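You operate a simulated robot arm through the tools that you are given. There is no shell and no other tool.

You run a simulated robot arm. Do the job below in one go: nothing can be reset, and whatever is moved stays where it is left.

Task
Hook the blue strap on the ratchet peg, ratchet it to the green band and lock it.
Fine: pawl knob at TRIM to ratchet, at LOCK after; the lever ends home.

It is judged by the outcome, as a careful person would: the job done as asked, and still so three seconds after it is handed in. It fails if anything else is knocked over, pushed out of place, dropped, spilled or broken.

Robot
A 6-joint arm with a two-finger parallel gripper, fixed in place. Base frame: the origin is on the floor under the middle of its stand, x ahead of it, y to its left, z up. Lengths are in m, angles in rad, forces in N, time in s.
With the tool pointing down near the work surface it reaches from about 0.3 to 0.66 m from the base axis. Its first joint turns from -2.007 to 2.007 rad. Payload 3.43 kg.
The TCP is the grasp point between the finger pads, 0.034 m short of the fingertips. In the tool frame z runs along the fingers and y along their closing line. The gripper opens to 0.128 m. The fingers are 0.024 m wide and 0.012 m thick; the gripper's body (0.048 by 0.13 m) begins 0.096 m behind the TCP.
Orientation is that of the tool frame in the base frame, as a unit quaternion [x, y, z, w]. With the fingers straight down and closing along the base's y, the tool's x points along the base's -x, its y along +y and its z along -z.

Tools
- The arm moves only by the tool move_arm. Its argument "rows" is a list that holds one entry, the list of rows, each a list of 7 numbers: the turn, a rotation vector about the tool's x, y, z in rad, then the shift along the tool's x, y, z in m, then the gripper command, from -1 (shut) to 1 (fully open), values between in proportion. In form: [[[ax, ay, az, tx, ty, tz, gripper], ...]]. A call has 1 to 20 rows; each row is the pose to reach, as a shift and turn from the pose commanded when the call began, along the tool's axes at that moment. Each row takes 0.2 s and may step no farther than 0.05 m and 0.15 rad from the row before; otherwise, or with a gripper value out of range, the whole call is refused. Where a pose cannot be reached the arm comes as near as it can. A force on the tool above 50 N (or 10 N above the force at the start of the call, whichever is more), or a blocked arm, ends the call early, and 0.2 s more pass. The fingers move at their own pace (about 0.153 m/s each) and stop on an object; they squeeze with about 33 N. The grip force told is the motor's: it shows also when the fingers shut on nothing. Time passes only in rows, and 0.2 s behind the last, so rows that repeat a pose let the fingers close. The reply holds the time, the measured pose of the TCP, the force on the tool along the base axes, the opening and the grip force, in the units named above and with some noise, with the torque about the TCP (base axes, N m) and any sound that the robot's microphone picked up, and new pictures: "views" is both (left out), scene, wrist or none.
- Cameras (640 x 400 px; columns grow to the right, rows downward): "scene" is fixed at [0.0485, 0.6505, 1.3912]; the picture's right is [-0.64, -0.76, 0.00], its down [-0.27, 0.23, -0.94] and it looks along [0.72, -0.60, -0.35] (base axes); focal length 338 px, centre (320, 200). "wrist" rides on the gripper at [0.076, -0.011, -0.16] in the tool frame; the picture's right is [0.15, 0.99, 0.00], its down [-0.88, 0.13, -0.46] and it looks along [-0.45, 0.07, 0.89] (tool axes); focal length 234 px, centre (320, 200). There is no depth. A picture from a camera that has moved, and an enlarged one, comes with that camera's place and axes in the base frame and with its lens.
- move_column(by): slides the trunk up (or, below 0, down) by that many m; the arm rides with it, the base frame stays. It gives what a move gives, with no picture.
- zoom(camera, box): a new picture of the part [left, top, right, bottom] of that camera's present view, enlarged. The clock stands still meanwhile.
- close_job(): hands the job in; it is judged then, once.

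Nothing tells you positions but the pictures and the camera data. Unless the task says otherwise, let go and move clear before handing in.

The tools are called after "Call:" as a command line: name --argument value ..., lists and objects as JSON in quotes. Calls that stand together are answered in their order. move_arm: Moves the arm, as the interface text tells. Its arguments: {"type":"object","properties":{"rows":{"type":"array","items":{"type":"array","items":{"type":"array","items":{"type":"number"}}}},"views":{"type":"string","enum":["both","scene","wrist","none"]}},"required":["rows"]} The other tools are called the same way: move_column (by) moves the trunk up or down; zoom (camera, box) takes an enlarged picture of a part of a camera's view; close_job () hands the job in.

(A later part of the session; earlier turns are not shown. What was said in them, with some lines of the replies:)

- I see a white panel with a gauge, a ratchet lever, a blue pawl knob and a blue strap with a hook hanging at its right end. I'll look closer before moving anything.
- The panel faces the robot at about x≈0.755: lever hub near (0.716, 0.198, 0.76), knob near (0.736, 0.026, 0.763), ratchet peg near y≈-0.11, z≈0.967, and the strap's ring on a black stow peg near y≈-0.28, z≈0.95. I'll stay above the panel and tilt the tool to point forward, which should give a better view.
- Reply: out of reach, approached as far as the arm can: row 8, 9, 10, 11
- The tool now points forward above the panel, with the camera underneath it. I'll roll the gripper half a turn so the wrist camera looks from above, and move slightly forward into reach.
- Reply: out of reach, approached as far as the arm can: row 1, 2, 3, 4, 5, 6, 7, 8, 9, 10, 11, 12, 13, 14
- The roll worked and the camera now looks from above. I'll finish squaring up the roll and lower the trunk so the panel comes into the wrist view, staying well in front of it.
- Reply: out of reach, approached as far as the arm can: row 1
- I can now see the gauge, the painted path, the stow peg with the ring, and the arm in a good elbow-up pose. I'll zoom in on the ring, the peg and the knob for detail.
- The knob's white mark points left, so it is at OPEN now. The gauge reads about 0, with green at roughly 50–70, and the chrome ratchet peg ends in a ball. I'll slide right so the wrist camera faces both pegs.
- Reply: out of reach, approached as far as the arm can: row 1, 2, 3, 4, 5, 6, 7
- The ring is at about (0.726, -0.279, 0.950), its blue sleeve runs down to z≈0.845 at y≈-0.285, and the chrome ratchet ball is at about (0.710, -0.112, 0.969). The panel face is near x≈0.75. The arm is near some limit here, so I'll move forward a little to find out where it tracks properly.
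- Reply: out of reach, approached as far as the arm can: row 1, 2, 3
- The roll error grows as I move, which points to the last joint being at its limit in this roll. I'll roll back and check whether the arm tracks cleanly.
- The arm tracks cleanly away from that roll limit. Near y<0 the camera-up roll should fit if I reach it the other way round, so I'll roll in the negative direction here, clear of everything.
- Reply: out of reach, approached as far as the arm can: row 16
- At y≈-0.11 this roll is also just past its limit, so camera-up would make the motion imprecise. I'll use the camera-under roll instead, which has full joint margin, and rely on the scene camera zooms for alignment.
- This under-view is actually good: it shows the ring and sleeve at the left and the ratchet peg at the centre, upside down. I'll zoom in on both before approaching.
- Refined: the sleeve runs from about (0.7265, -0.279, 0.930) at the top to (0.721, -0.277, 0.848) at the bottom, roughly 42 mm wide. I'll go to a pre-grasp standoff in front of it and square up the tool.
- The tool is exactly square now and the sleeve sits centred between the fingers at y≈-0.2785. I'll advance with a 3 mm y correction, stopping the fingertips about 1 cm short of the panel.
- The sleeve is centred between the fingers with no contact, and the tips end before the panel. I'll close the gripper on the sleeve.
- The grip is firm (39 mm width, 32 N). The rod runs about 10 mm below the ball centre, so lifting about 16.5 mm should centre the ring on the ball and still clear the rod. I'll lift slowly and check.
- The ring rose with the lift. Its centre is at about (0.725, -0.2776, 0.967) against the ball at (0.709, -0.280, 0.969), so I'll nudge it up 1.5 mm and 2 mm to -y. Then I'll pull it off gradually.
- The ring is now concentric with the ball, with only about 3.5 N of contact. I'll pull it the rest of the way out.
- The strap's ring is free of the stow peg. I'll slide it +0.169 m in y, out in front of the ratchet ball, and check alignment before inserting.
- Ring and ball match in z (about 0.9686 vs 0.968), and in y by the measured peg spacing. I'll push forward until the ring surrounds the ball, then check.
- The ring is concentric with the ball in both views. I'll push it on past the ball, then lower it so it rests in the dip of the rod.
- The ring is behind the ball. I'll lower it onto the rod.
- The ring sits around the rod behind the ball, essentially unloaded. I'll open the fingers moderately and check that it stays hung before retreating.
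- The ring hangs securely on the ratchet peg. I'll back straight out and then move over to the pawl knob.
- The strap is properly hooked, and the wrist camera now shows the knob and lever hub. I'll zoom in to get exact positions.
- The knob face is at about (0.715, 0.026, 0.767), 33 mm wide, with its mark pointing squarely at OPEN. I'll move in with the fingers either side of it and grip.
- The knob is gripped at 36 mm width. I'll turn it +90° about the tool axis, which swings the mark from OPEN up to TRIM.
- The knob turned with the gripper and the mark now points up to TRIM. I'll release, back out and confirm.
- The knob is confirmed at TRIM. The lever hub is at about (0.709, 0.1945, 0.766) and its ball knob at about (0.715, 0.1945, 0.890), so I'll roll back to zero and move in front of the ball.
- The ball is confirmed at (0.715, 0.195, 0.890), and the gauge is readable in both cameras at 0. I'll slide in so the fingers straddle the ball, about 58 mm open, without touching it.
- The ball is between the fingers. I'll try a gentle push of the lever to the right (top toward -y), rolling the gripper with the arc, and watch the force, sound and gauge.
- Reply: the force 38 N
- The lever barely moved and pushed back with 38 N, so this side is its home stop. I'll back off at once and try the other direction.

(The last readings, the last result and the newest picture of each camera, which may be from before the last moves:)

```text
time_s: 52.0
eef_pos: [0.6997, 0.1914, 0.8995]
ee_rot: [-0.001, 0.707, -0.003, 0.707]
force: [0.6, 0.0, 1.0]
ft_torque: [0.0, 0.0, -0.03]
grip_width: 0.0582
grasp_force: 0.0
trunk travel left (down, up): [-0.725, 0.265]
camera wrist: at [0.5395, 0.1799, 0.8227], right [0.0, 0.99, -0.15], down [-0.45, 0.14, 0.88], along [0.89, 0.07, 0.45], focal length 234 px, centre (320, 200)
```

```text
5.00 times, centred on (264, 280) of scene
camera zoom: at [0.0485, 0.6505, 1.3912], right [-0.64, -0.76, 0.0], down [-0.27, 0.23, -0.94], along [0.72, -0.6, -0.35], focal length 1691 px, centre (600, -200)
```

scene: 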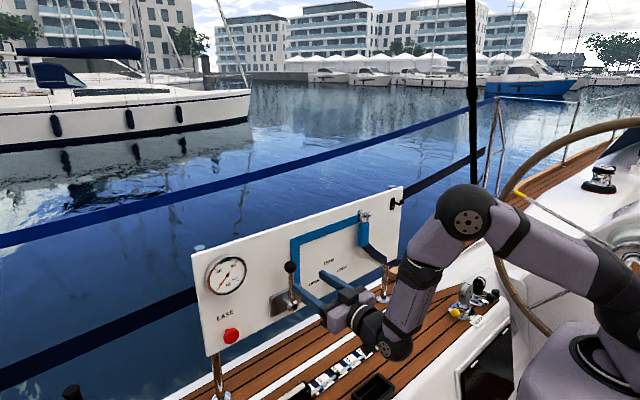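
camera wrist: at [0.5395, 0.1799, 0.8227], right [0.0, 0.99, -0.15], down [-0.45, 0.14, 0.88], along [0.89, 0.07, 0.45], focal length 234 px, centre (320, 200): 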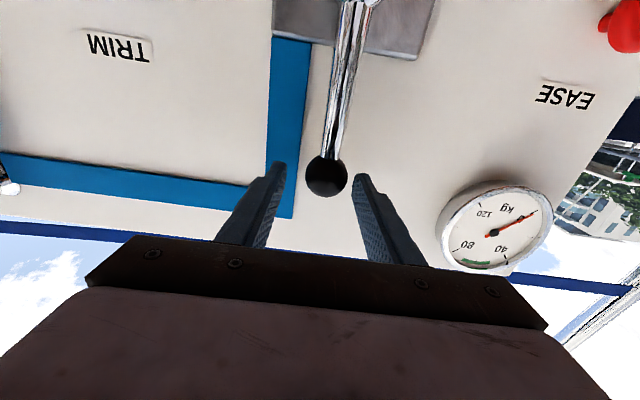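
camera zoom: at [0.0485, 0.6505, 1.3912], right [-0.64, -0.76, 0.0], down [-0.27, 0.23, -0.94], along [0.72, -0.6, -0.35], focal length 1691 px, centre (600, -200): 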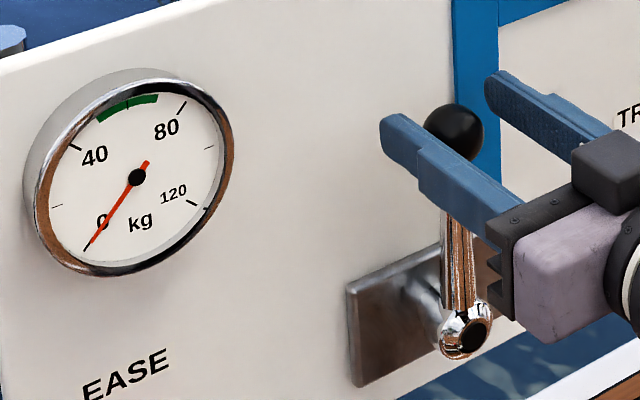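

The lever is unharmed at home. I'll re-centre and push it gently to the left (top toward +y).

Call:
move_arm --rows '[[[0, 0, 0, 0.0085, 0.003, 0, -0.09], [0, 0, -0.08, 0.0089, 0.0131, 0, -0.09], [0, 0, -0.16, 0.0101, 0.0232, 0, -0.09], [0, 0, -0.24, 0.0121, 0.0331, 0, -0.09], [0, 0, -0.32, 0.0149, 0.0428, 0, -0.09]]]' --views "wrist"

Call:
zoom --camera "scene" --box '[200, 240, 328, 320]'

```text
time_s: 53.1
eef_pos: [0.6992, 0.2332, 0.8842]
ee_rot: [-0.114, 0.698, -0.114, 0.698]
force: [0.3, -1.6, 1.2]
ft_torque: [-0.02, 0.0, -0.04]
grip_width: 0.059
grasp_force: 0.8
trunk travel left (down, up): [-0.725, 0.265]
camera wrist: at [0.5402, 0.1988, 0.8156], right [0.0, 0.89, -0.46], down [-0.46, 0.41, 0.79], along [0.89, 0.21, 0.41], focal length 234 px, centre (320, 200)
```

wrist: 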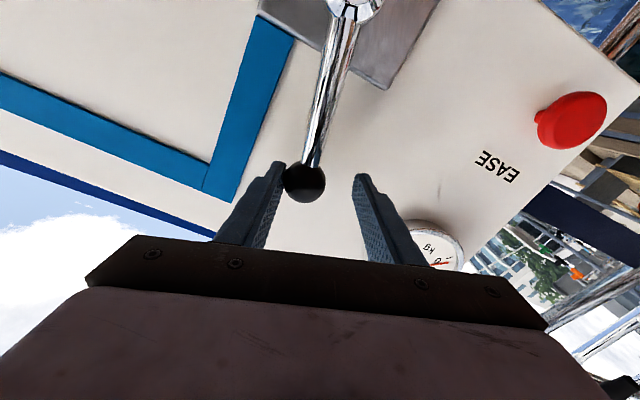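

```text
5.00 times, centred on (264, 280) of scene
camera zoom: at [0.0485, 0.6505, 1.3912], right [-0.64, -0.76, 0.0], down [-0.27, 0.23, -0.94], along [0.72, -0.6, -0.35], focal length 1691 px, centre (600, -200)
```

zoom: 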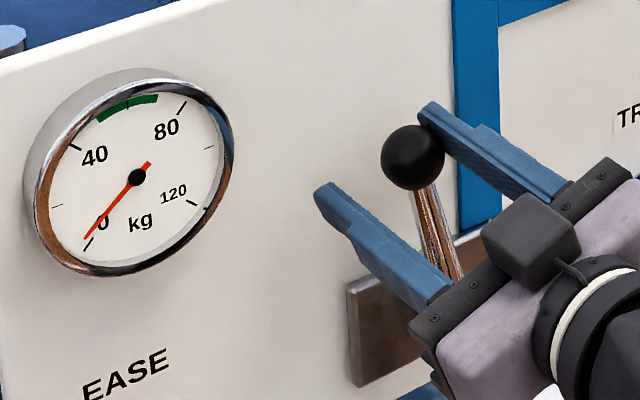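

The lever swings left easily, so that is the ratchet stroke. I'll continue along the arc in small steps, watching the gauge.

Call:
move_arm --rows '[[[0, 0, -0.1, 0.0006, 0.0126, 0, -0.09], [0, 0, -0.2, 0.0025, 0.0251, 0, -0.09], [0, 0, -0.3, 0.0057, 0.0374, 0, -0.09]]]' --views "none"

Call:
zoom --camera "scene" --box '[200, 240, 328, 320]'

```text
time_s: 54.0
eef_pos: [0.6993, 0.2666, 0.8667]
ee_rot: [-0.218, 0.673, -0.216, 0.673]
force: [-0.2, -0.1, 0.9]
ft_torque: [-0.02, -0.07, 0.02]
grip_width: 0.0587
grasp_force: 0.2
trunk travel left (down, up): [-0.725, 0.265]
```

```text
5.00 times, centred on (264, 280) of scene
camera zoom: at [0.0485, 0.6505, 1.3912], right [-0.64, -0.76, 0.0], down [-0.27, 0.23, -0.94], along [0.72, -0.6, -0.35], focal length 1691 px, centre (600, -200)
```

zoom: 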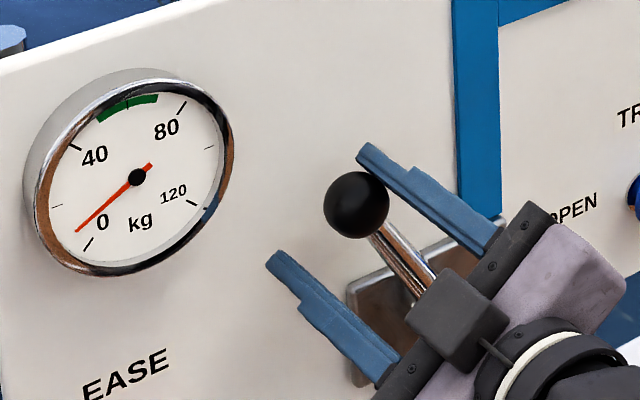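

The needle is rising slowly, to about 8–10 kg, as the lever swings. I'll continue.

Call:
move_arm --rows '[[[0, 0, -0.1, 0.0006, 0.0126, 0, -0.09], [0, 0, -0.2, 0.0025, 0.0251, 0, -0.09], [0, 0, -0.3, 0.0057, 0.0374, 0, -0.09]]]' --views "none"

Call:
zoom --camera "scene" --box '[200, 240, 328, 320]'

```text
time_s: 54.8
eef_pos: [0.6999, 0.2903, 0.844]
ee_rot: [-0.31, 0.633, -0.318, 0.634]
force: [1.7, -14.2, 8.5]
ft_torque: [0.2, -0.1, -0.19]
grip_width: 0.0673
grasp_force: 7.9
trunk travel left (down, up): [-0.725, 0.265]
```

```text
5.00 times, centred on (264, 280) of scene
camera zoom: at [0.0485, 0.6505, 1.3912], right [-0.64, -0.76, 0.0], down [-0.27, 0.23, -0.94], along [0.72, -0.6, -0.35], focal length 1691 px, centre (600, -200)
```

zoom: 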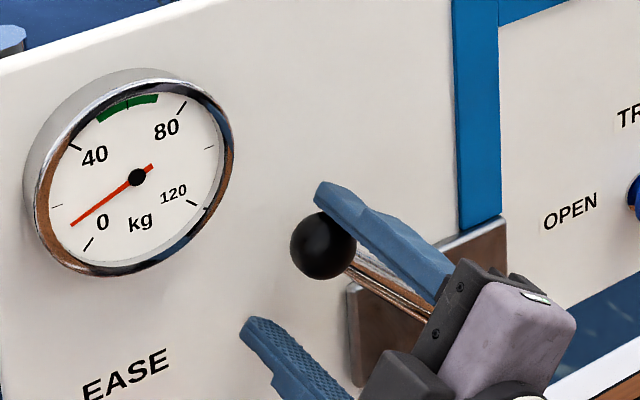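

Resistance rose at about 0.75 rad of lever swing with the gauge near 12 kg, so that looks like the end of the stroke. I'll swing the lever back home with the straddling fingers and check that the tension holds.

Call:
move_arm --rows '[[[0, 0, 0.12, 0.0009, -0.0151, 0, -0.09], [0, 0, 0.24, 0.0036, -0.0301, 0, -0.09], [0, 0, 0.36, 0.0081, -0.0446, 0, -0.09], [0, 0, 0.48, 0.0143, -0.0584, 0, -0.09], [0, 0, 0.6, 0.0221, -0.0714, 0, -0.09], [0, 0, 0.72, 0.0314, -0.0834, 0, -0.09], [0, 0, 0.84, 0.0421, -0.0942, 0, -0.09], [0, 0, 0.96, 0.054, -0.1036, 0, -0.09], [0, 0, 1.02, 0.0603, -0.1078, 0, -0.09]]]' --views "wrist"

Call:
zoom --camera "scene" --box '[200, 240, 328, 320]'

```text
time_s: 56.8
eef_pos: [0.6987, 0.1819, 0.8879]
ee_rot: [0.034, 0.706, 0.035, 0.706]
force: [-0.6, 2.5, -0.4]
ft_torque: [-0.01, -0.01, 0.06]
grip_width: 0.0598
grasp_force: 2.2
trunk travel left (down, up): [-0.725, 0.265]
camera wrist: at [0.5392, 0.1778, 0.8121], right [0.0, 1.0, -0.05], down [-0.46, 0.04, 0.89], along [0.89, 0.02, 0.45], focal length 234 px, centre (320, 200)
```

wrist: 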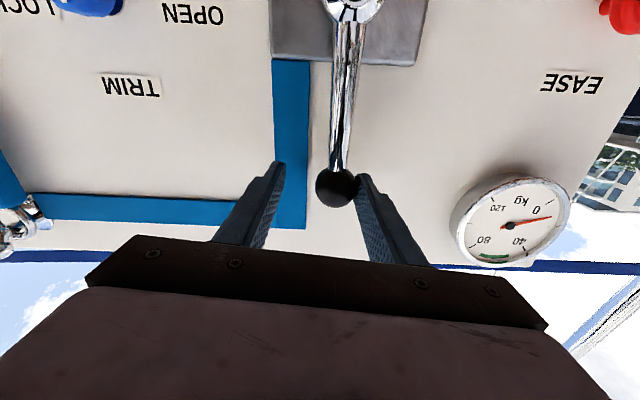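

```text
5.00 times, centred on (264, 280) of scene
camera zoom: at [0.0485, 0.6505, 1.3912], right [-0.64, -0.76, 0.0], down [-0.27, 0.23, -0.94], along [0.72, -0.6, -0.35], focal length 1691 px, centre (600, -200)
```

zoom: 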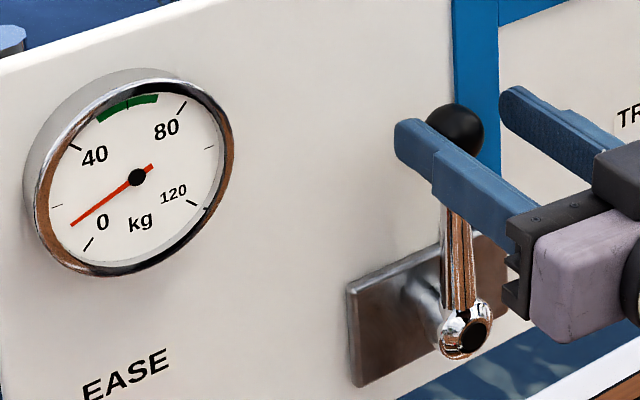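

The tension held at about 10–11 kg and the lever is back home. I'll make a second full stroke.

Call:
move_arm --rows '[[[0, 0, -0.12, 0.0009, 0.0151, 0, -0.09], [0, 0, -0.24, 0.0036, 0.0301, 0, -0.09], [0, 0, -0.36, 0.0081, 0.0446, 0, -0.09], [0, 0, -0.48, 0.0143, 0.0584, 0, -0.09], [0, 0, -0.6, 0.0221, 0.0714, 0, -0.09], [0, 0, -0.72, 0.0314, 0.0834, 0, -0.09], [0, 0, -0.84, 0.0421, 0.0942, 0, -0.09], [0, 0, -0.96, 0.054, 0.1036, 0, -0.09], [0, 0, -1.02, 0.0603, 0.1078, 0, -0.09]]]' --views "none"

Call:
zoom --camera "scene" --box '[200, 240, 328, 320]'

```text
time_s: 58.8
eef_pos: [0.7006, 0.2897, 0.8422]
ee_rot: [-0.31, 0.634, -0.319, 0.633]
force: [0.1, -16.3, 10.2]
ft_torque: [0.26, -0.12, -0.25]
grip_width: 0.0688
grasp_force: 9.3
trunk travel left (down, up): [-0.725, 0.265]
```

```text
5.00 times, centred on (264, 280) of scene
camera zoom: at [0.0485, 0.6505, 1.3912], right [-0.64, -0.76, 0.0], down [-0.27, 0.23, -0.94], along [0.72, -0.6, -0.35], focal length 1691 px, centre (600, -200)
```

zoom: 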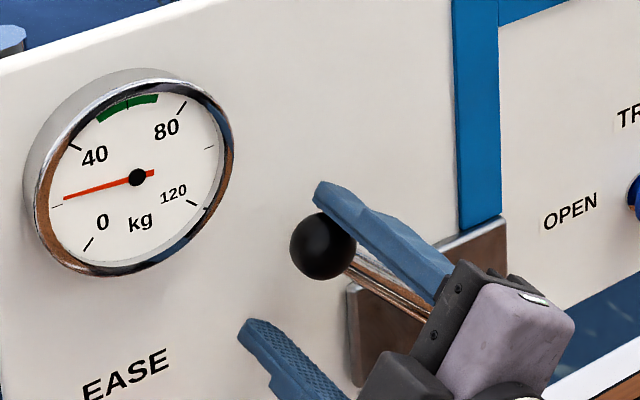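

The gauge is at about 22 kg, roughly 11 kg per stroke. I'll do one return and a third stroke, then check.

Call:
move_arm --rows '[[[0, 0, 0.12, 0.0009, -0.0151, 0, -0.09], [0, 0, 0.24, 0.0036, -0.0301, 0, -0.09], [0, 0, 0.36, 0.0081, -0.0446, 0, -0.09], [0, 0, 0.48, 0.0143, -0.0584, 0, -0.09], [0, 0, 0.6, 0.0221, -0.0714, 0, -0.09], [0, 0, 0.72, 0.0314, -0.0834, 0, -0.09], [0, 0, 0.84, 0.0421, -0.0942, 0, -0.09], [0, 0, 0.96, 0.054, -0.1036, 0, -0.09], [0, 0, 1.02, 0.0603, -0.1078, 0, -0.09], [0, 0, 0.9, 0.0479, -0.0991, 0, -0.09], [0, 0, 0.78, 0.0366, -0.089, 0, -0.09], [0, 0, 0.66, 0.0266, -0.0776, 0, -0.09], [0, 0, 0.54, 0.018, -0.065, 0, -0.09], [0, 0, 0.42, 0.011, -0.0516, 0, -0.09], [0, 0, 0.3, 0.0057, -0.0374, 0, -0.09], [0, 0, 0.18, 0.002, -0.0226, 0, -0.09], [0, 0, 0.06, 0.0002, -0.0076, 0, -0.09], [0, 0, 0, 0, 0, 0, -0.09]]]' --views "none"

Call:
zoom --camera "scene" --box '[200, 240, 328, 320]'

```text
time_s: 62.5
eef_pos: [0.7004, 0.289, 0.8426]
ee_rot: [-0.31, 0.633, -0.318, 0.634]
force: [0.4, -16.2, 9.7]
ft_torque: [0.26, -0.12, -0.26]
grip_width: 0.0686
grasp_force: 9.4
trunk travel left (down, up): [-0.725, 0.265]
```

```text
5.00 times, centred on (264, 280) of scene
camera zoom: at [0.0485, 0.6505, 1.3912], right [-0.64, -0.76, 0.0], down [-0.27, 0.23, -0.94], along [0.72, -0.6, -0.35], focal length 1691 px, centre (600, -200)
```

zoom: 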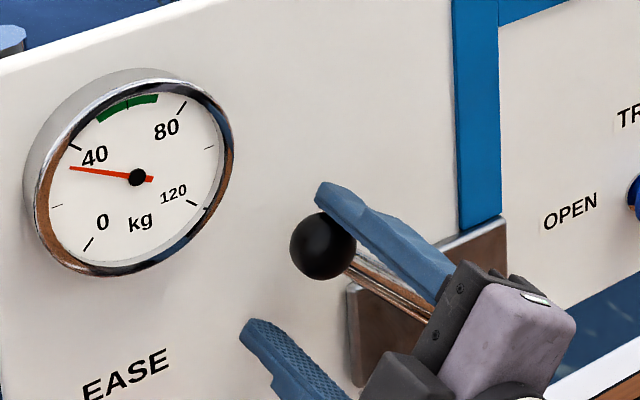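

The third stroke brought it to about 34 kg. I'll do the fourth stroke the same way.

Call:
move_arm --rows '[[[0, 0, 0.12, 0.0009, -0.0151, 0, -0.09], [0, 0, 0.24, 0.0036, -0.0301, 0, -0.09], [0, 0, 0.36, 0.0081, -0.0446, 0, -0.09], [0, 0, 0.48, 0.0143, -0.0584, 0, -0.09], [0, 0, 0.6, 0.0221, -0.0714, 0, -0.09], [0, 0, 0.72, 0.0314, -0.0834, 0, -0.09], [0, 0, 0.84, 0.0421, -0.0942, 0, -0.09], [0, 0, 0.96, 0.054, -0.1036, 0, -0.09], [0, 0, 1.02, 0.0603, -0.1078, 0, -0.09], [0, 0, 0.9, 0.0479, -0.0991, 0, -0.09], [0, 0, 0.78, 0.0366, -0.089, 0, -0.09], [0, 0, 0.66, 0.0266, -0.0776, 0, -0.09], [0, 0, 0.54, 0.018, -0.065, 0, -0.09], [0, 0, 0.42, 0.011, -0.0516, 0, -0.09], [0, 0, 0.3, 0.0057, -0.0374, 0, -0.09], [0, 0, 0.18, 0.002, -0.0226, 0, -0.09], [0, 0, 0.06, 0.0002, -0.0076, 0, -0.09], [0, 0, 0, 0, 0, 0, -0.09]]]' --views "none"

Call:
zoom --camera "scene" --box '[200, 240, 328, 320]'

```text
time_s: 66.3
eef_pos: [0.7003, 0.2914, 0.844]
ee_rot: [-0.311, 0.633, -0.317, 0.634]
force: [-1.4, -15.3, 9.0]
ft_torque: [0.16, -0.12, -0.29]
grip_width: 0.0675
grasp_force: 8.1
trunk travel left (down, up): [-0.725, 0.265]
```

```text
5.00 times, centred on (264, 280) of scene
camera zoom: at [0.0485, 0.6505, 1.3912], right [-0.64, -0.76, 0.0], down [-0.27, 0.23, -0.94], along [0.72, -0.6, -0.35], focal length 1691 px, centre (600, -200)
```

zoom: 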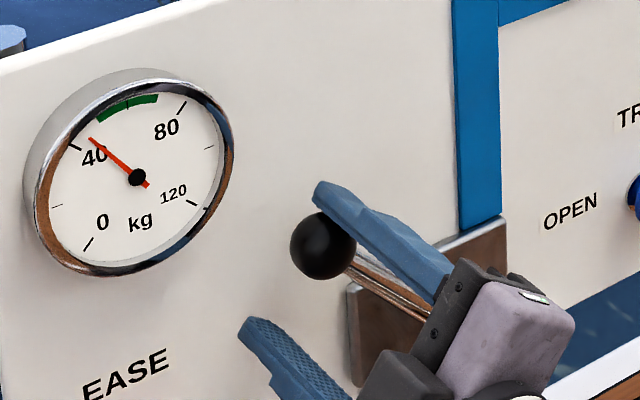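

It's at about 45 kg now, so a fifth stroke should land near 57, inside the green band.

Call:
move_arm --rows '[[[0, 0, 0.12, 0.0009, -0.0151, 0, -0.09], [0, 0, 0.24, 0.0036, -0.0301, 0, -0.09], [0, 0, 0.36, 0.0081, -0.0446, 0, -0.09], [0, 0, 0.48, 0.0143, -0.0584, 0, -0.09], [0, 0, 0.6, 0.0221, -0.0714, 0, -0.09], [0, 0, 0.72, 0.0314, -0.0834, 0, -0.09], [0, 0, 0.84, 0.0421, -0.0942, 0, -0.09], [0, 0, 0.96, 0.054, -0.1036, 0, -0.09], [0, 0, 1.02, 0.0603, -0.1078, 0, -0.09], [0, 0, 0.9, 0.0479, -0.0991, 0, -0.09], [0, 0, 0.78, 0.0366, -0.089, 0, -0.09], [0, 0, 0.66, 0.0266, -0.0776, 0, -0.09], [0, 0, 0.54, 0.018, -0.065, 0, -0.09], [0, 0, 0.42, 0.011, -0.0516, 0, -0.09], [0, 0, 0.3, 0.0057, -0.0374, 0, -0.09], [0, 0, 0.18, 0.002, -0.0226, 0, -0.09], [0, 0, 0.06, 0.0002, -0.0076, 0, -0.09], [0, 0, 0, 0, 0, 0, -0.09]]]' --views "none"

Call:
zoom --camera "scene" --box '[200, 240, 264, 280]'

```text
time_s: 70.2
eef_pos: [0.7005, 0.29, 0.8435]
ee_rot: [-0.31, 0.634, -0.317, 0.634]
force: [-0.1, -15.8, 10.0]
ft_torque: [0.23, -0.11, -0.3]
grip_width: 0.068
grasp_force: 8.5
trunk travel left (down, up): [-0.725, 0.265]
```

```text
10.00 times, centred on (232, 260) of scene
camera zoom: at [0.0485, 0.6505, 1.3912], right [-0.64, -0.76, 0.0], down [-0.27, 0.23, -0.94], along [0.72, -0.6, -0.35], focal length 3382 px, centre (1200, -400)
```

zoom: 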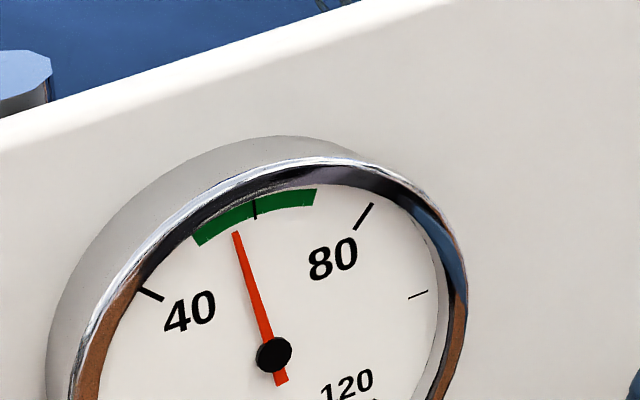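

The needle is around 57, well inside the green band. I'll return the lever home now and check the reading and lever position.

Call:
move_arm --rows '[[[0, 0, 0.12, 0.0009, -0.0151, 0, -0.09], [0, 0, 0.24, 0.0036, -0.0301, 0, -0.09], [0, 0, 0.36, 0.0081, -0.0446, 0, -0.09], [0, 0, 0.48, 0.0143, -0.0584, 0, -0.09], [0, 0, 0.6, 0.0221, -0.0714, 0, -0.09], [0, 0, 0.72, 0.0314, -0.0834, 0, -0.09], [0, 0, 0.84, 0.0421, -0.0942, 0, -0.09], [0, 0, 0.96, 0.054, -0.1036, 0, -0.09], [0, 0, 1.03, 0.0614, -0.1085, 0, -0.09], [0, 0, 1.03, 0.0614, -0.1085, 0, -0.09]]]' --views "wrist"

Call:
zoom --camera "scene" --box '[200, 240, 328, 320]'

```text
time_s: 72.3
eef_pos: [0.6993, 0.1813, 0.8899]
ee_rot: [0.038, 0.706, 0.038, 0.706]
force: [2.7, 4.4, 1.2]
ft_torque: [0.06, 0.0, 0.02]
grip_width: 0.0608
grasp_force: 2.4
trunk travel left (down, up): [-0.725, 0.265]
camera wrist: at [0.5402, 0.178, 0.8123], right [0.0, 1.0, -0.04], down [-0.46, 0.04, 0.89], along [0.89, 0.02, 0.46], focal length 234 px, centre (320, 200)
```

wrist: 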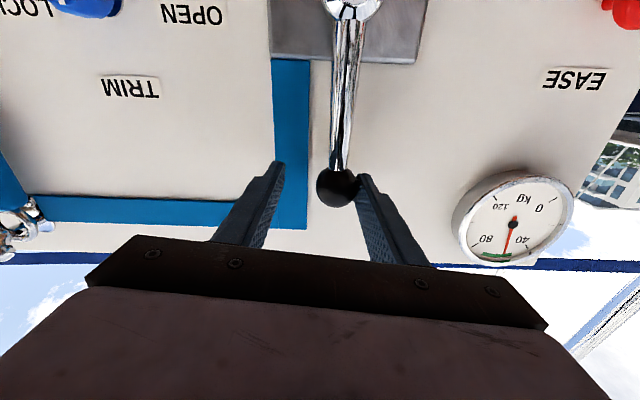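

```text
5.00 times, centred on (264, 280) of scene
camera zoom: at [0.0485, 0.6505, 1.3912], right [-0.64, -0.76, 0.0], down [-0.27, 0.23, -0.94], along [0.72, -0.6, -0.35], focal length 1691 px, centre (600, -200)
```

zoom: 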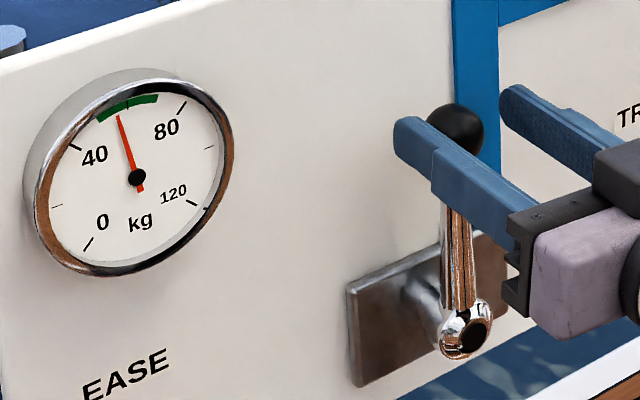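

The lever is home and the gauge holds at about 57 in the green. I'll centre the fingers off the ball, back straight out, and move to the knob.

Call:
move_arm --rows '[[[0, 0, -0.108, 0.0008, 0.0136, 0, -0.09], [0, 0, -0.108, 0.0008, 0.0136, 0, -0.09], [0, 0, -0.108, 0.0008, 0.0136, -0.03, -0.09], [0, 0, -0.108, 0.0008, 0.0136, -0.06, -0.09], [0, 0, -0.108, 0.0008, 0.0136, -0.09, -0.09]]]' --views "none"

Call:
zoom --camera "scene" --box '[200, 240, 328, 320]'

```text
time_s: 73.5
eef_pos: [0.6094, 0.195, 0.8905]
ee_rot: [0.0, 0.707, -0.001, 0.707]
force: [1.1, -0.3, -0.2]
ft_torque: [-0.02, -0.02, 0.02]
grip_width: 0.0581
grasp_force: 0.0
trunk travel left (down, up): [-0.725, 0.265]
```

```text
5.00 times, centred on (264, 280) of scene
camera zoom: at [0.0485, 0.6505, 1.3912], right [-0.64, -0.76, 0.0], down [-0.27, 0.23, -0.94], along [0.72, -0.6, -0.35], focal length 1691 px, centre (600, -200)
```

zoom: 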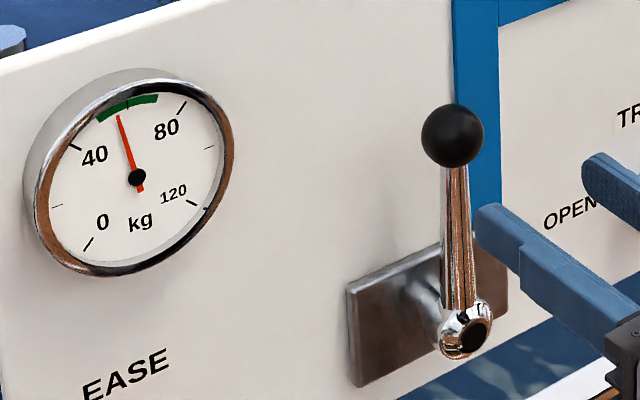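

The lever is upright at home, clear of the gripper. I'll go to the knob standoff.

Call:
move_arm --rows '[[[0, 0, 0, 0.0207, -0.0283, 0, 0.2], [0, 0, 0, 0.0413, -0.0566, 0, 0.2], [0, 0, 0, 0.062, -0.0849, 0, 0.2], [0, 0, 0, 0.0827, -0.1132, 0, 0.2], [0, 0, 0, 0.1033, -0.1415, 0, 0.2], [0, 0, 0, 0.1243, -0.1698, 0, 0.2], [0, 0, 0, 0.1243, -0.1698, 0, 0.2]]]' --views "wrist"

Call:
zoom --camera "wrist" --box '[240, 110, 400, 210]'

Call:
zoom --camera "scene" --box '[310, 190, 438, 290]'

```text
time_s: 75.2
eef_pos: [0.6073, 0.0245, 0.7651]
ee_rot: [0.0, 0.707, -0.001, 0.707]
force: [0.1, 1.0, -0.4]
ft_torque: [-0.02, 0.01, 0.0]
grip_width: 0.0768
grasp_force: 0.1
trunk travel left (down, up): [-0.725, 0.265]
camera wrist: at [0.4486, 0.013, 0.6897], right [0.0, 0.99, -0.15], down [-0.46, 0.13, 0.88], along [0.89, 0.07, 0.45], focal length 234 px, centre (320, 200)
```

wrist: 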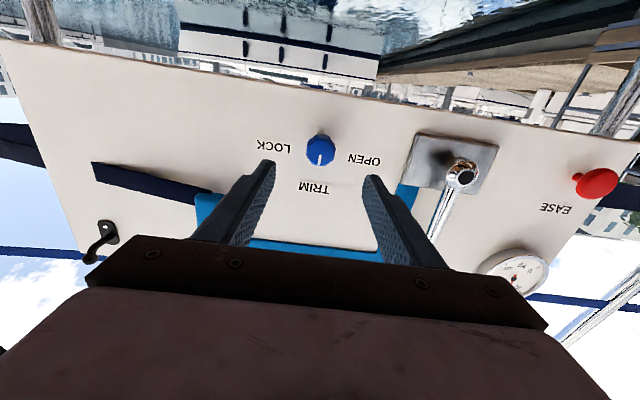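

```text
4.00 times, centred on (320, 160) of wrist
camera zoom: at [0.4486, 0.013, 0.6897], right [0.0, 0.99, -0.15], down [-0.46, 0.13, 0.88], along [0.89, 0.07, 0.45], focal length 937 px, centre (320, 360)
```

zoom: 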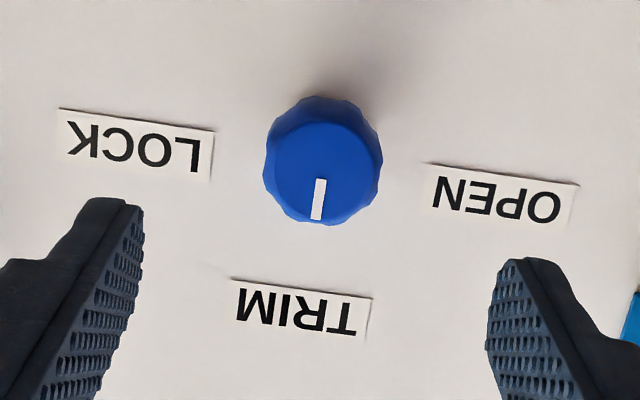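

```text
4.00 times, centred on (374, 240) of scene
camera zoom: at [0.0485, 0.6505, 1.3912], right [-0.64, -0.76, 0.0], down [-0.27, 0.23, -0.94], along [0.72, -0.6, -0.35], focal length 1353 px, centre (104, 40)
```

zoom: 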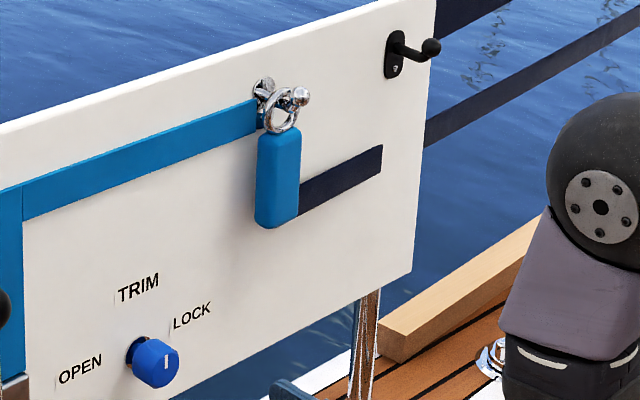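

The ring is still on the peg with the strap taut, and the knob is at TRIM. I'll grip the knob again.

Call:
move_arm --rows '[[[0, 0, 0, -0.0012, 0.0007, 0.035, 0.2], [0, 0, 0, -0.0012, 0.0007, 0.065, 0.2], [0, 0, 0, -0.0012, 0.0007, 0.087, 0.2], [0, 0, 0, -0.0012, 0.0007, 0.1005, 0.2], [0, 0, 0, -0.0012, 0.0007, 0.1005, -1], [0, 0, 0, -0.0012, 0.0007, 0.1005, -1], [0, 0, 0, -0.0012, 0.0007, 0.1005, -1], [0, 0, 0, -0.0012, 0.0007, 0.1005, -1]]]' --views "wrist"

Call:
zoom --camera "wrist" --box '[240, 110, 400, 260]'

```text
time_s: 77.0
eef_pos: [0.7106, 0.024, 0.7667]
ee_rot: [-0.001, 0.707, 0.0, 0.707]
force: [1.9, -3.3, -0.4]
ft_torque: [0.01, 0.64, 0.05]
grip_width: 0.0354
grasp_force: 45.4
trunk travel left (down, up): [-0.725, 0.265]
camera wrist: at [0.5513, 0.0138, 0.6906], right [0.0, 0.99, -0.15], down [-0.45, 0.13, 0.88], along [0.89, 0.07, 0.45], focal length 234 px, centre (320, 200)
```

wrist: 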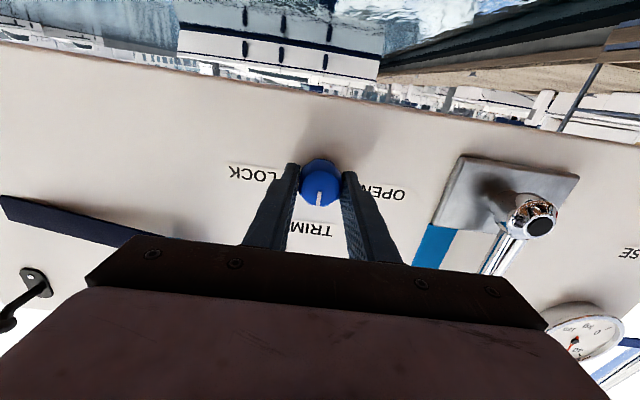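

```text
2.67 times, centred on (320, 185) of wrist
camera zoom: at [0.5513, 0.0138, 0.6906], right [0.0, 0.99, -0.15], down [-0.45, 0.13, 0.88], along [0.89, 0.07, 0.45], focal length 624 px, centre (320, 240)
```

zoom: 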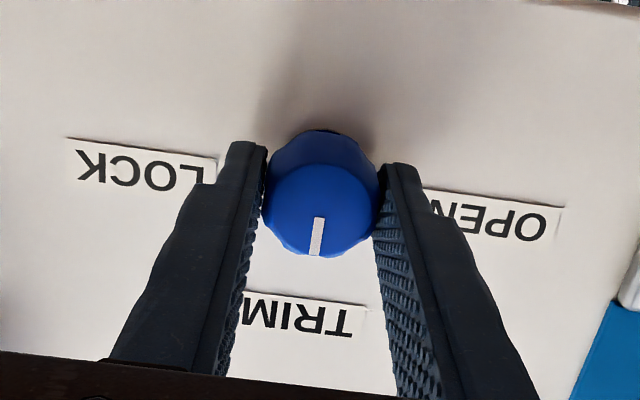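

The knob is gripped. I'll turn it another +90°, from TRIM to LOCK.

Call:
move_arm --rows '[[[0, 0, 0.13, 0, 0, 0, -1], [0, 0, 0.26, 0, 0, 0, -1], [0, 0, 0.39, 0, 0, 0, -1], [0, 0, 0.52, 0, 0, 0, -1], [0, 0, 0.65, 0, 0, 0, -1], [0, 0, 0.78, 0, 0, 0, -1], [0, 0, 0.91, 0, 0, 0, -1], [0, 0, 1.04, 0, 0, 0, -1], [0, 0, 1.17, 0, 0, 0, -1], [0, 0, 1.3, 0, 0, 0, -1], [0, 0, 1.43, 0, 0, 0, -1], [0, 0, 1.5708, 0, 0, 0, -1], [0, 0, 1.5708, 0, 0, 0, -1]]]' --views "wrist"

Call:
zoom --camera "wrist" --box '[240, 110, 400, 260]'

Call:
zoom --camera "scene" --box '[200, 240, 264, 280]'

```text
time_s: 79.8
eef_pos: [0.7119, 0.0232, 0.7666]
ee_rot: [0.502, 0.501, 0.498, 0.499]
force: [12.7, -10.3, -10.9]
ft_torque: [-0.19, -0.19, 0.34]
grip_width: 0.0356
grasp_force: 45.0
trunk travel left (down, up): [-0.725, 0.265]
camera wrist: at [0.5515, 0.0993, 0.7541], right [0.0, 0.15, 0.99], down [-0.46, -0.88, 0.13], along [0.89, -0.45, 0.06], focal length 234 px, centre (320, 200)
```

wrist: 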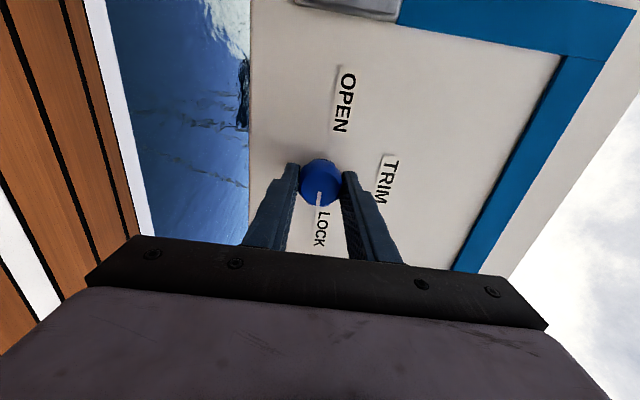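

```text
2.67 times, centred on (320, 185) of wrist
camera zoom: at [0.5515, 0.0993, 0.7541], right [0.0, 0.15, 0.99], down [-0.46, -0.88, 0.13], along [0.89, -0.45, 0.06], focal length 624 px, centre (320, 240)
```

zoom: 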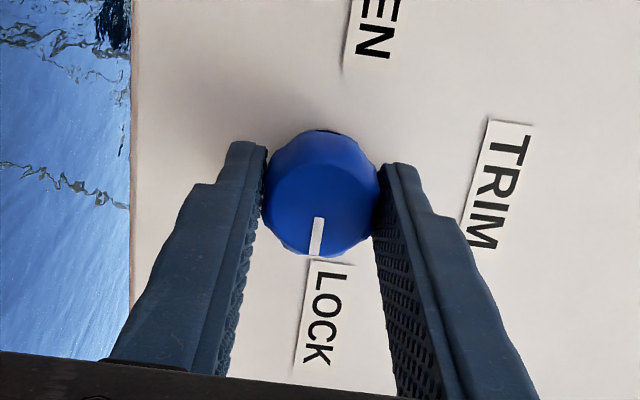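

```text
10.00 times, centred on (232, 260) of scene
camera zoom: at [0.0485, 0.6505, 1.3912], right [-0.64, -0.76, 0.0], down [-0.27, 0.23, -0.94], along [0.72, -0.6, -0.35], focal length 3382 px, centre (1200, -400)
```

zoom: 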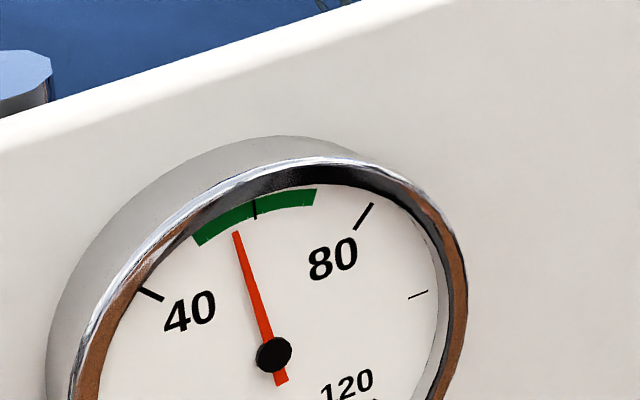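

The mark now points at LOCK and the gauge is unchanged at about 57. I'll release and back away.

Call:
move_arm --rows '[[[0, 0, 0, 0, 0, 0, 0.0], [0, 0, 0, 0, 0, 0, 0.2], [0, 0, 0, 0, 0, 0, 0.2], [0, 0, 0, 0, 0, -0.03, 0.2], [0, 0, 0, 0, 0, -0.07, 0.2], [0, 0, 0, 0, 0, -0.1, 0.2]]]' --views "both"

Call:
zoom --camera "scene" --box '[310, 255, 358, 291]'

Call:
zoom --camera "scene" --box '[200, 240, 328, 320]'

Call:
zoom --camera "scene" --box '[340, 180, 436, 240]'

```text
time_s: 81.2
eef_pos: [0.6112, 0.0247, 0.7676]
ee_rot: [0.499, 0.499, 0.5, 0.502]
force: [-0.7, 0.5, -0.9]
ft_torque: [0.0, 0.01, -0.03]
grip_width: 0.0768
grasp_force: 0.0
trunk travel left (down, up): [-0.725, 0.265]
camera wrist: at [0.4516, 0.1007, 0.7555], right [0.0, 0.15, 0.99], down [-0.46, -0.88, 0.13], along [0.89, -0.45, 0.07], focal length 234 px, centre (320, 200)
```

scene: 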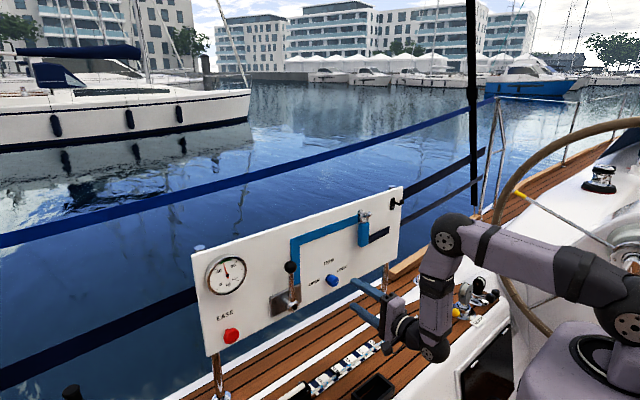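
wrist: 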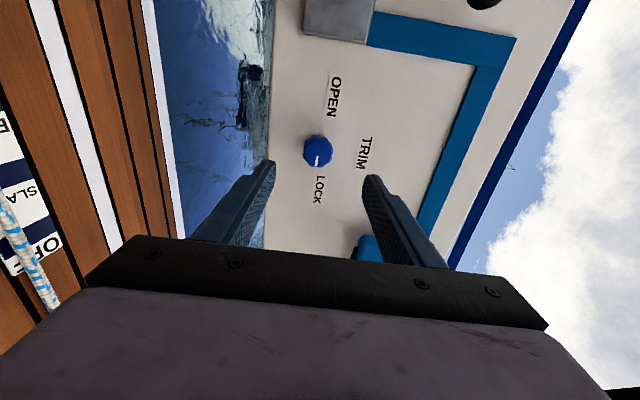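

```text
11.11 times, centred on (334, 273) of scene
camera zoom: at [0.0485, 0.6505, 1.3912], right [-0.64, -0.76, 0.0], down [-0.27, 0.23, -0.94], along [0.72, -0.6, -0.35], focal length 3758 px, centre (164, -611)
```

zoom: 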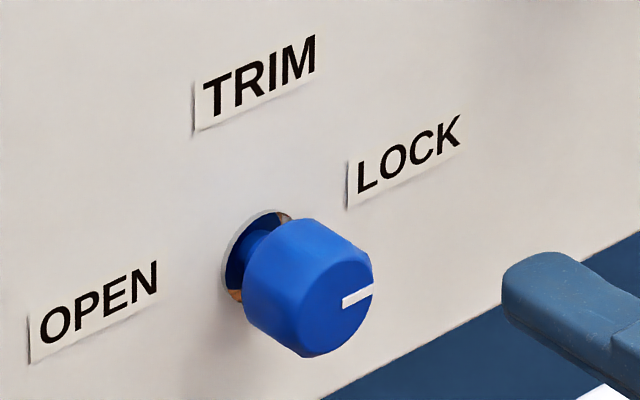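

```text
5.00 times, centred on (264, 280) of scene
camera zoom: at [0.0485, 0.6505, 1.3912], right [-0.64, -0.76, 0.0], down [-0.27, 0.23, -0.94], along [0.72, -0.6, -0.35], focal length 1691 px, centre (600, -200)
```

zoom: 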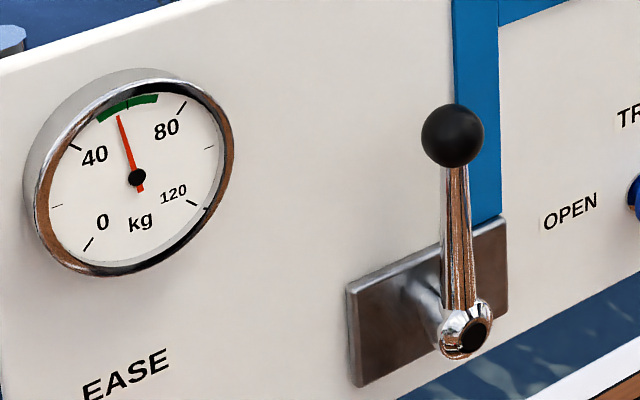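

```text
6.67 times, centred on (388, 210) of scene
camera zoom: at [0.0485, 0.6505, 1.3912], right [-0.64, -0.76, 0.0], down [-0.27, 0.23, -0.94], along [0.72, -0.6, -0.35], focal length 2255 px, centre (-133, 133)
```

zoom: 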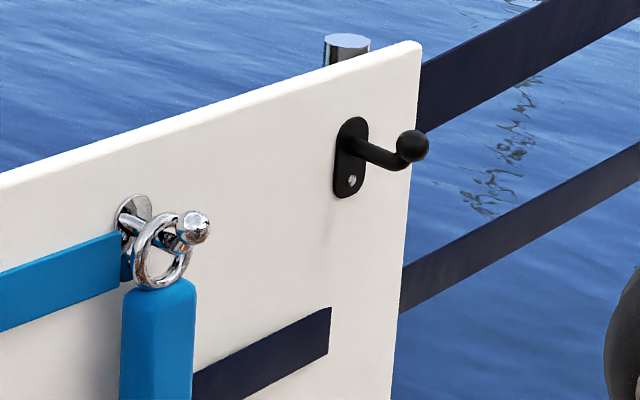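

The knob is at LOCK, the lever is upright at home, the ring is on the ratchet peg and the gauge reads about 57 in the green. I'll back off slightly and wait a few seconds to be sure it holds.

Call:
move_arm --rows '[[[0, 0, 0, 0, 0, -0.01, 0.2], [0, 0, 0, 0, 0, -0.02, 0.2], [0, 0, 0, 0, 0, -0.02, 0.2], [0, 0, 0, 0, 0, -0.02, 0.2], [0, 0, 0, 0, 0, -0.02, 0.2], [0, 0, 0, 0, 0, -0.02, 0.2], [0, 0, 0, 0, 0, -0.02, 0.2], [0, 0, 0, 0, 0, -0.02, 0.2], [0, 0, 0, 0, 0, -0.02, 0.2], [0, 0, 0, 0, 0, -0.02, 0.2], [0, 0, 0, 0, 0, -0.02, 0.2], [0, 0, 0, 0, 0, -0.02, 0.2], [0, 0, 0, 0, 0, -0.02, 0.2], [0, 0, 0, 0, 0, -0.02, 0.2], [0, 0, 0, 0, 0, -0.02, 0.2]]]' --views "scene"

Call:
zoom --camera "scene" --box '[200, 180, 424, 320]'

Call:
zoom --camera "scene" --box '[200, 240, 264, 280]'

```text
time_s: 84.3
eef_pos: [0.591, 0.0251, 0.766]
ee_rot: [0.5, 0.5, 0.5, 0.5]
force: [0.5, 0.2, -0.1]
ft_torque: [0.0, 0.01, 0.0]
grip_width: 0.0766
grasp_force: 0.1
trunk travel left (down, up): [-0.725, 0.265]
```

scene: 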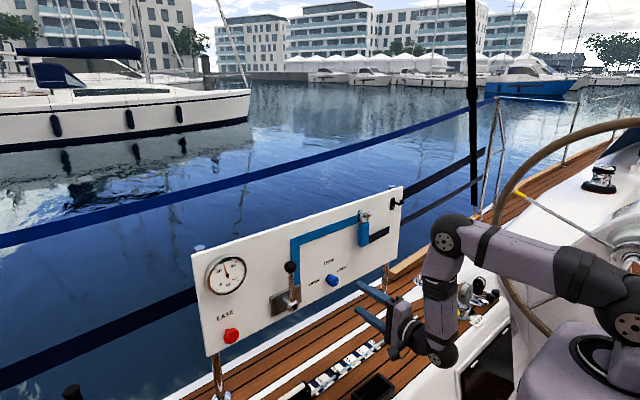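

```text
2.86 times, centred on (312, 250) of scene
camera zoom: at [0.0485, 0.6505, 1.3912], right [-0.64, -0.76, 0.0], down [-0.27, 0.23, -0.94], along [0.72, -0.6, -0.35], focal length 966 px, centre (343, 57)
```

zoom: 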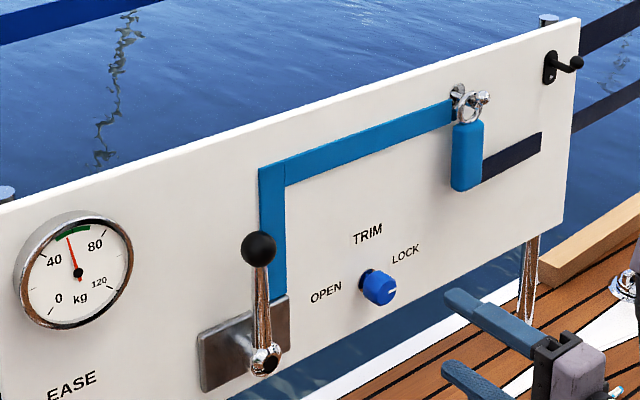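

```text
10.00 times, centred on (232, 260) of scene
camera zoom: at [0.0485, 0.6505, 1.3912], right [-0.64, -0.76, 0.0], down [-0.27, 0.23, -0.94], along [0.72, -0.6, -0.35], focal length 3382 px, centre (1200, -400)
```

zoom: 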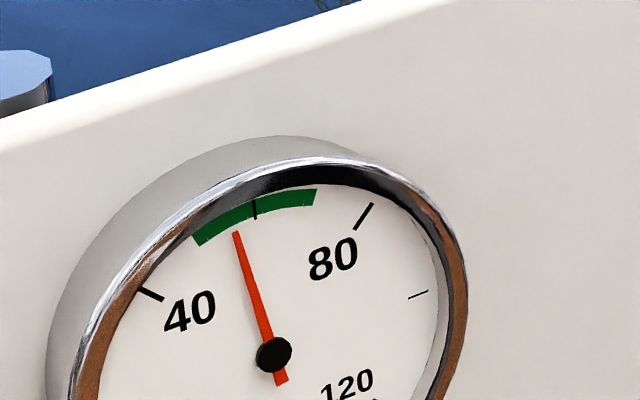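

Three seconds on, nothing has changed: the strap is hooked and taut, the gauge sits in the green, the knob is at LOCK, the lever is home, and the arm is clear with nothing in its grip. I'm handing the job in.

Call:
close_job

```text
The job is handed in.
```

The job is done and handed in. The blue strap is hooked on the ratchet peg and tensioned to about 57 kg, inside the green band.

- **Pawl knob:** I turned it from OPEN to TRIM before ratcheting, and to LOCK afterwards.
- **Ratcheting:** it took five full strokes of the lever, each adding about 11 kg. My first test push went the wrong way, against the home stop. I backed off straight away and saw no sign of damage.
- **Lever:** it is back upright at its home position.
- **Final check:** I waited three seconds after letting go of the knob, and nothing had moved. The gripper is open and clear of the panel.
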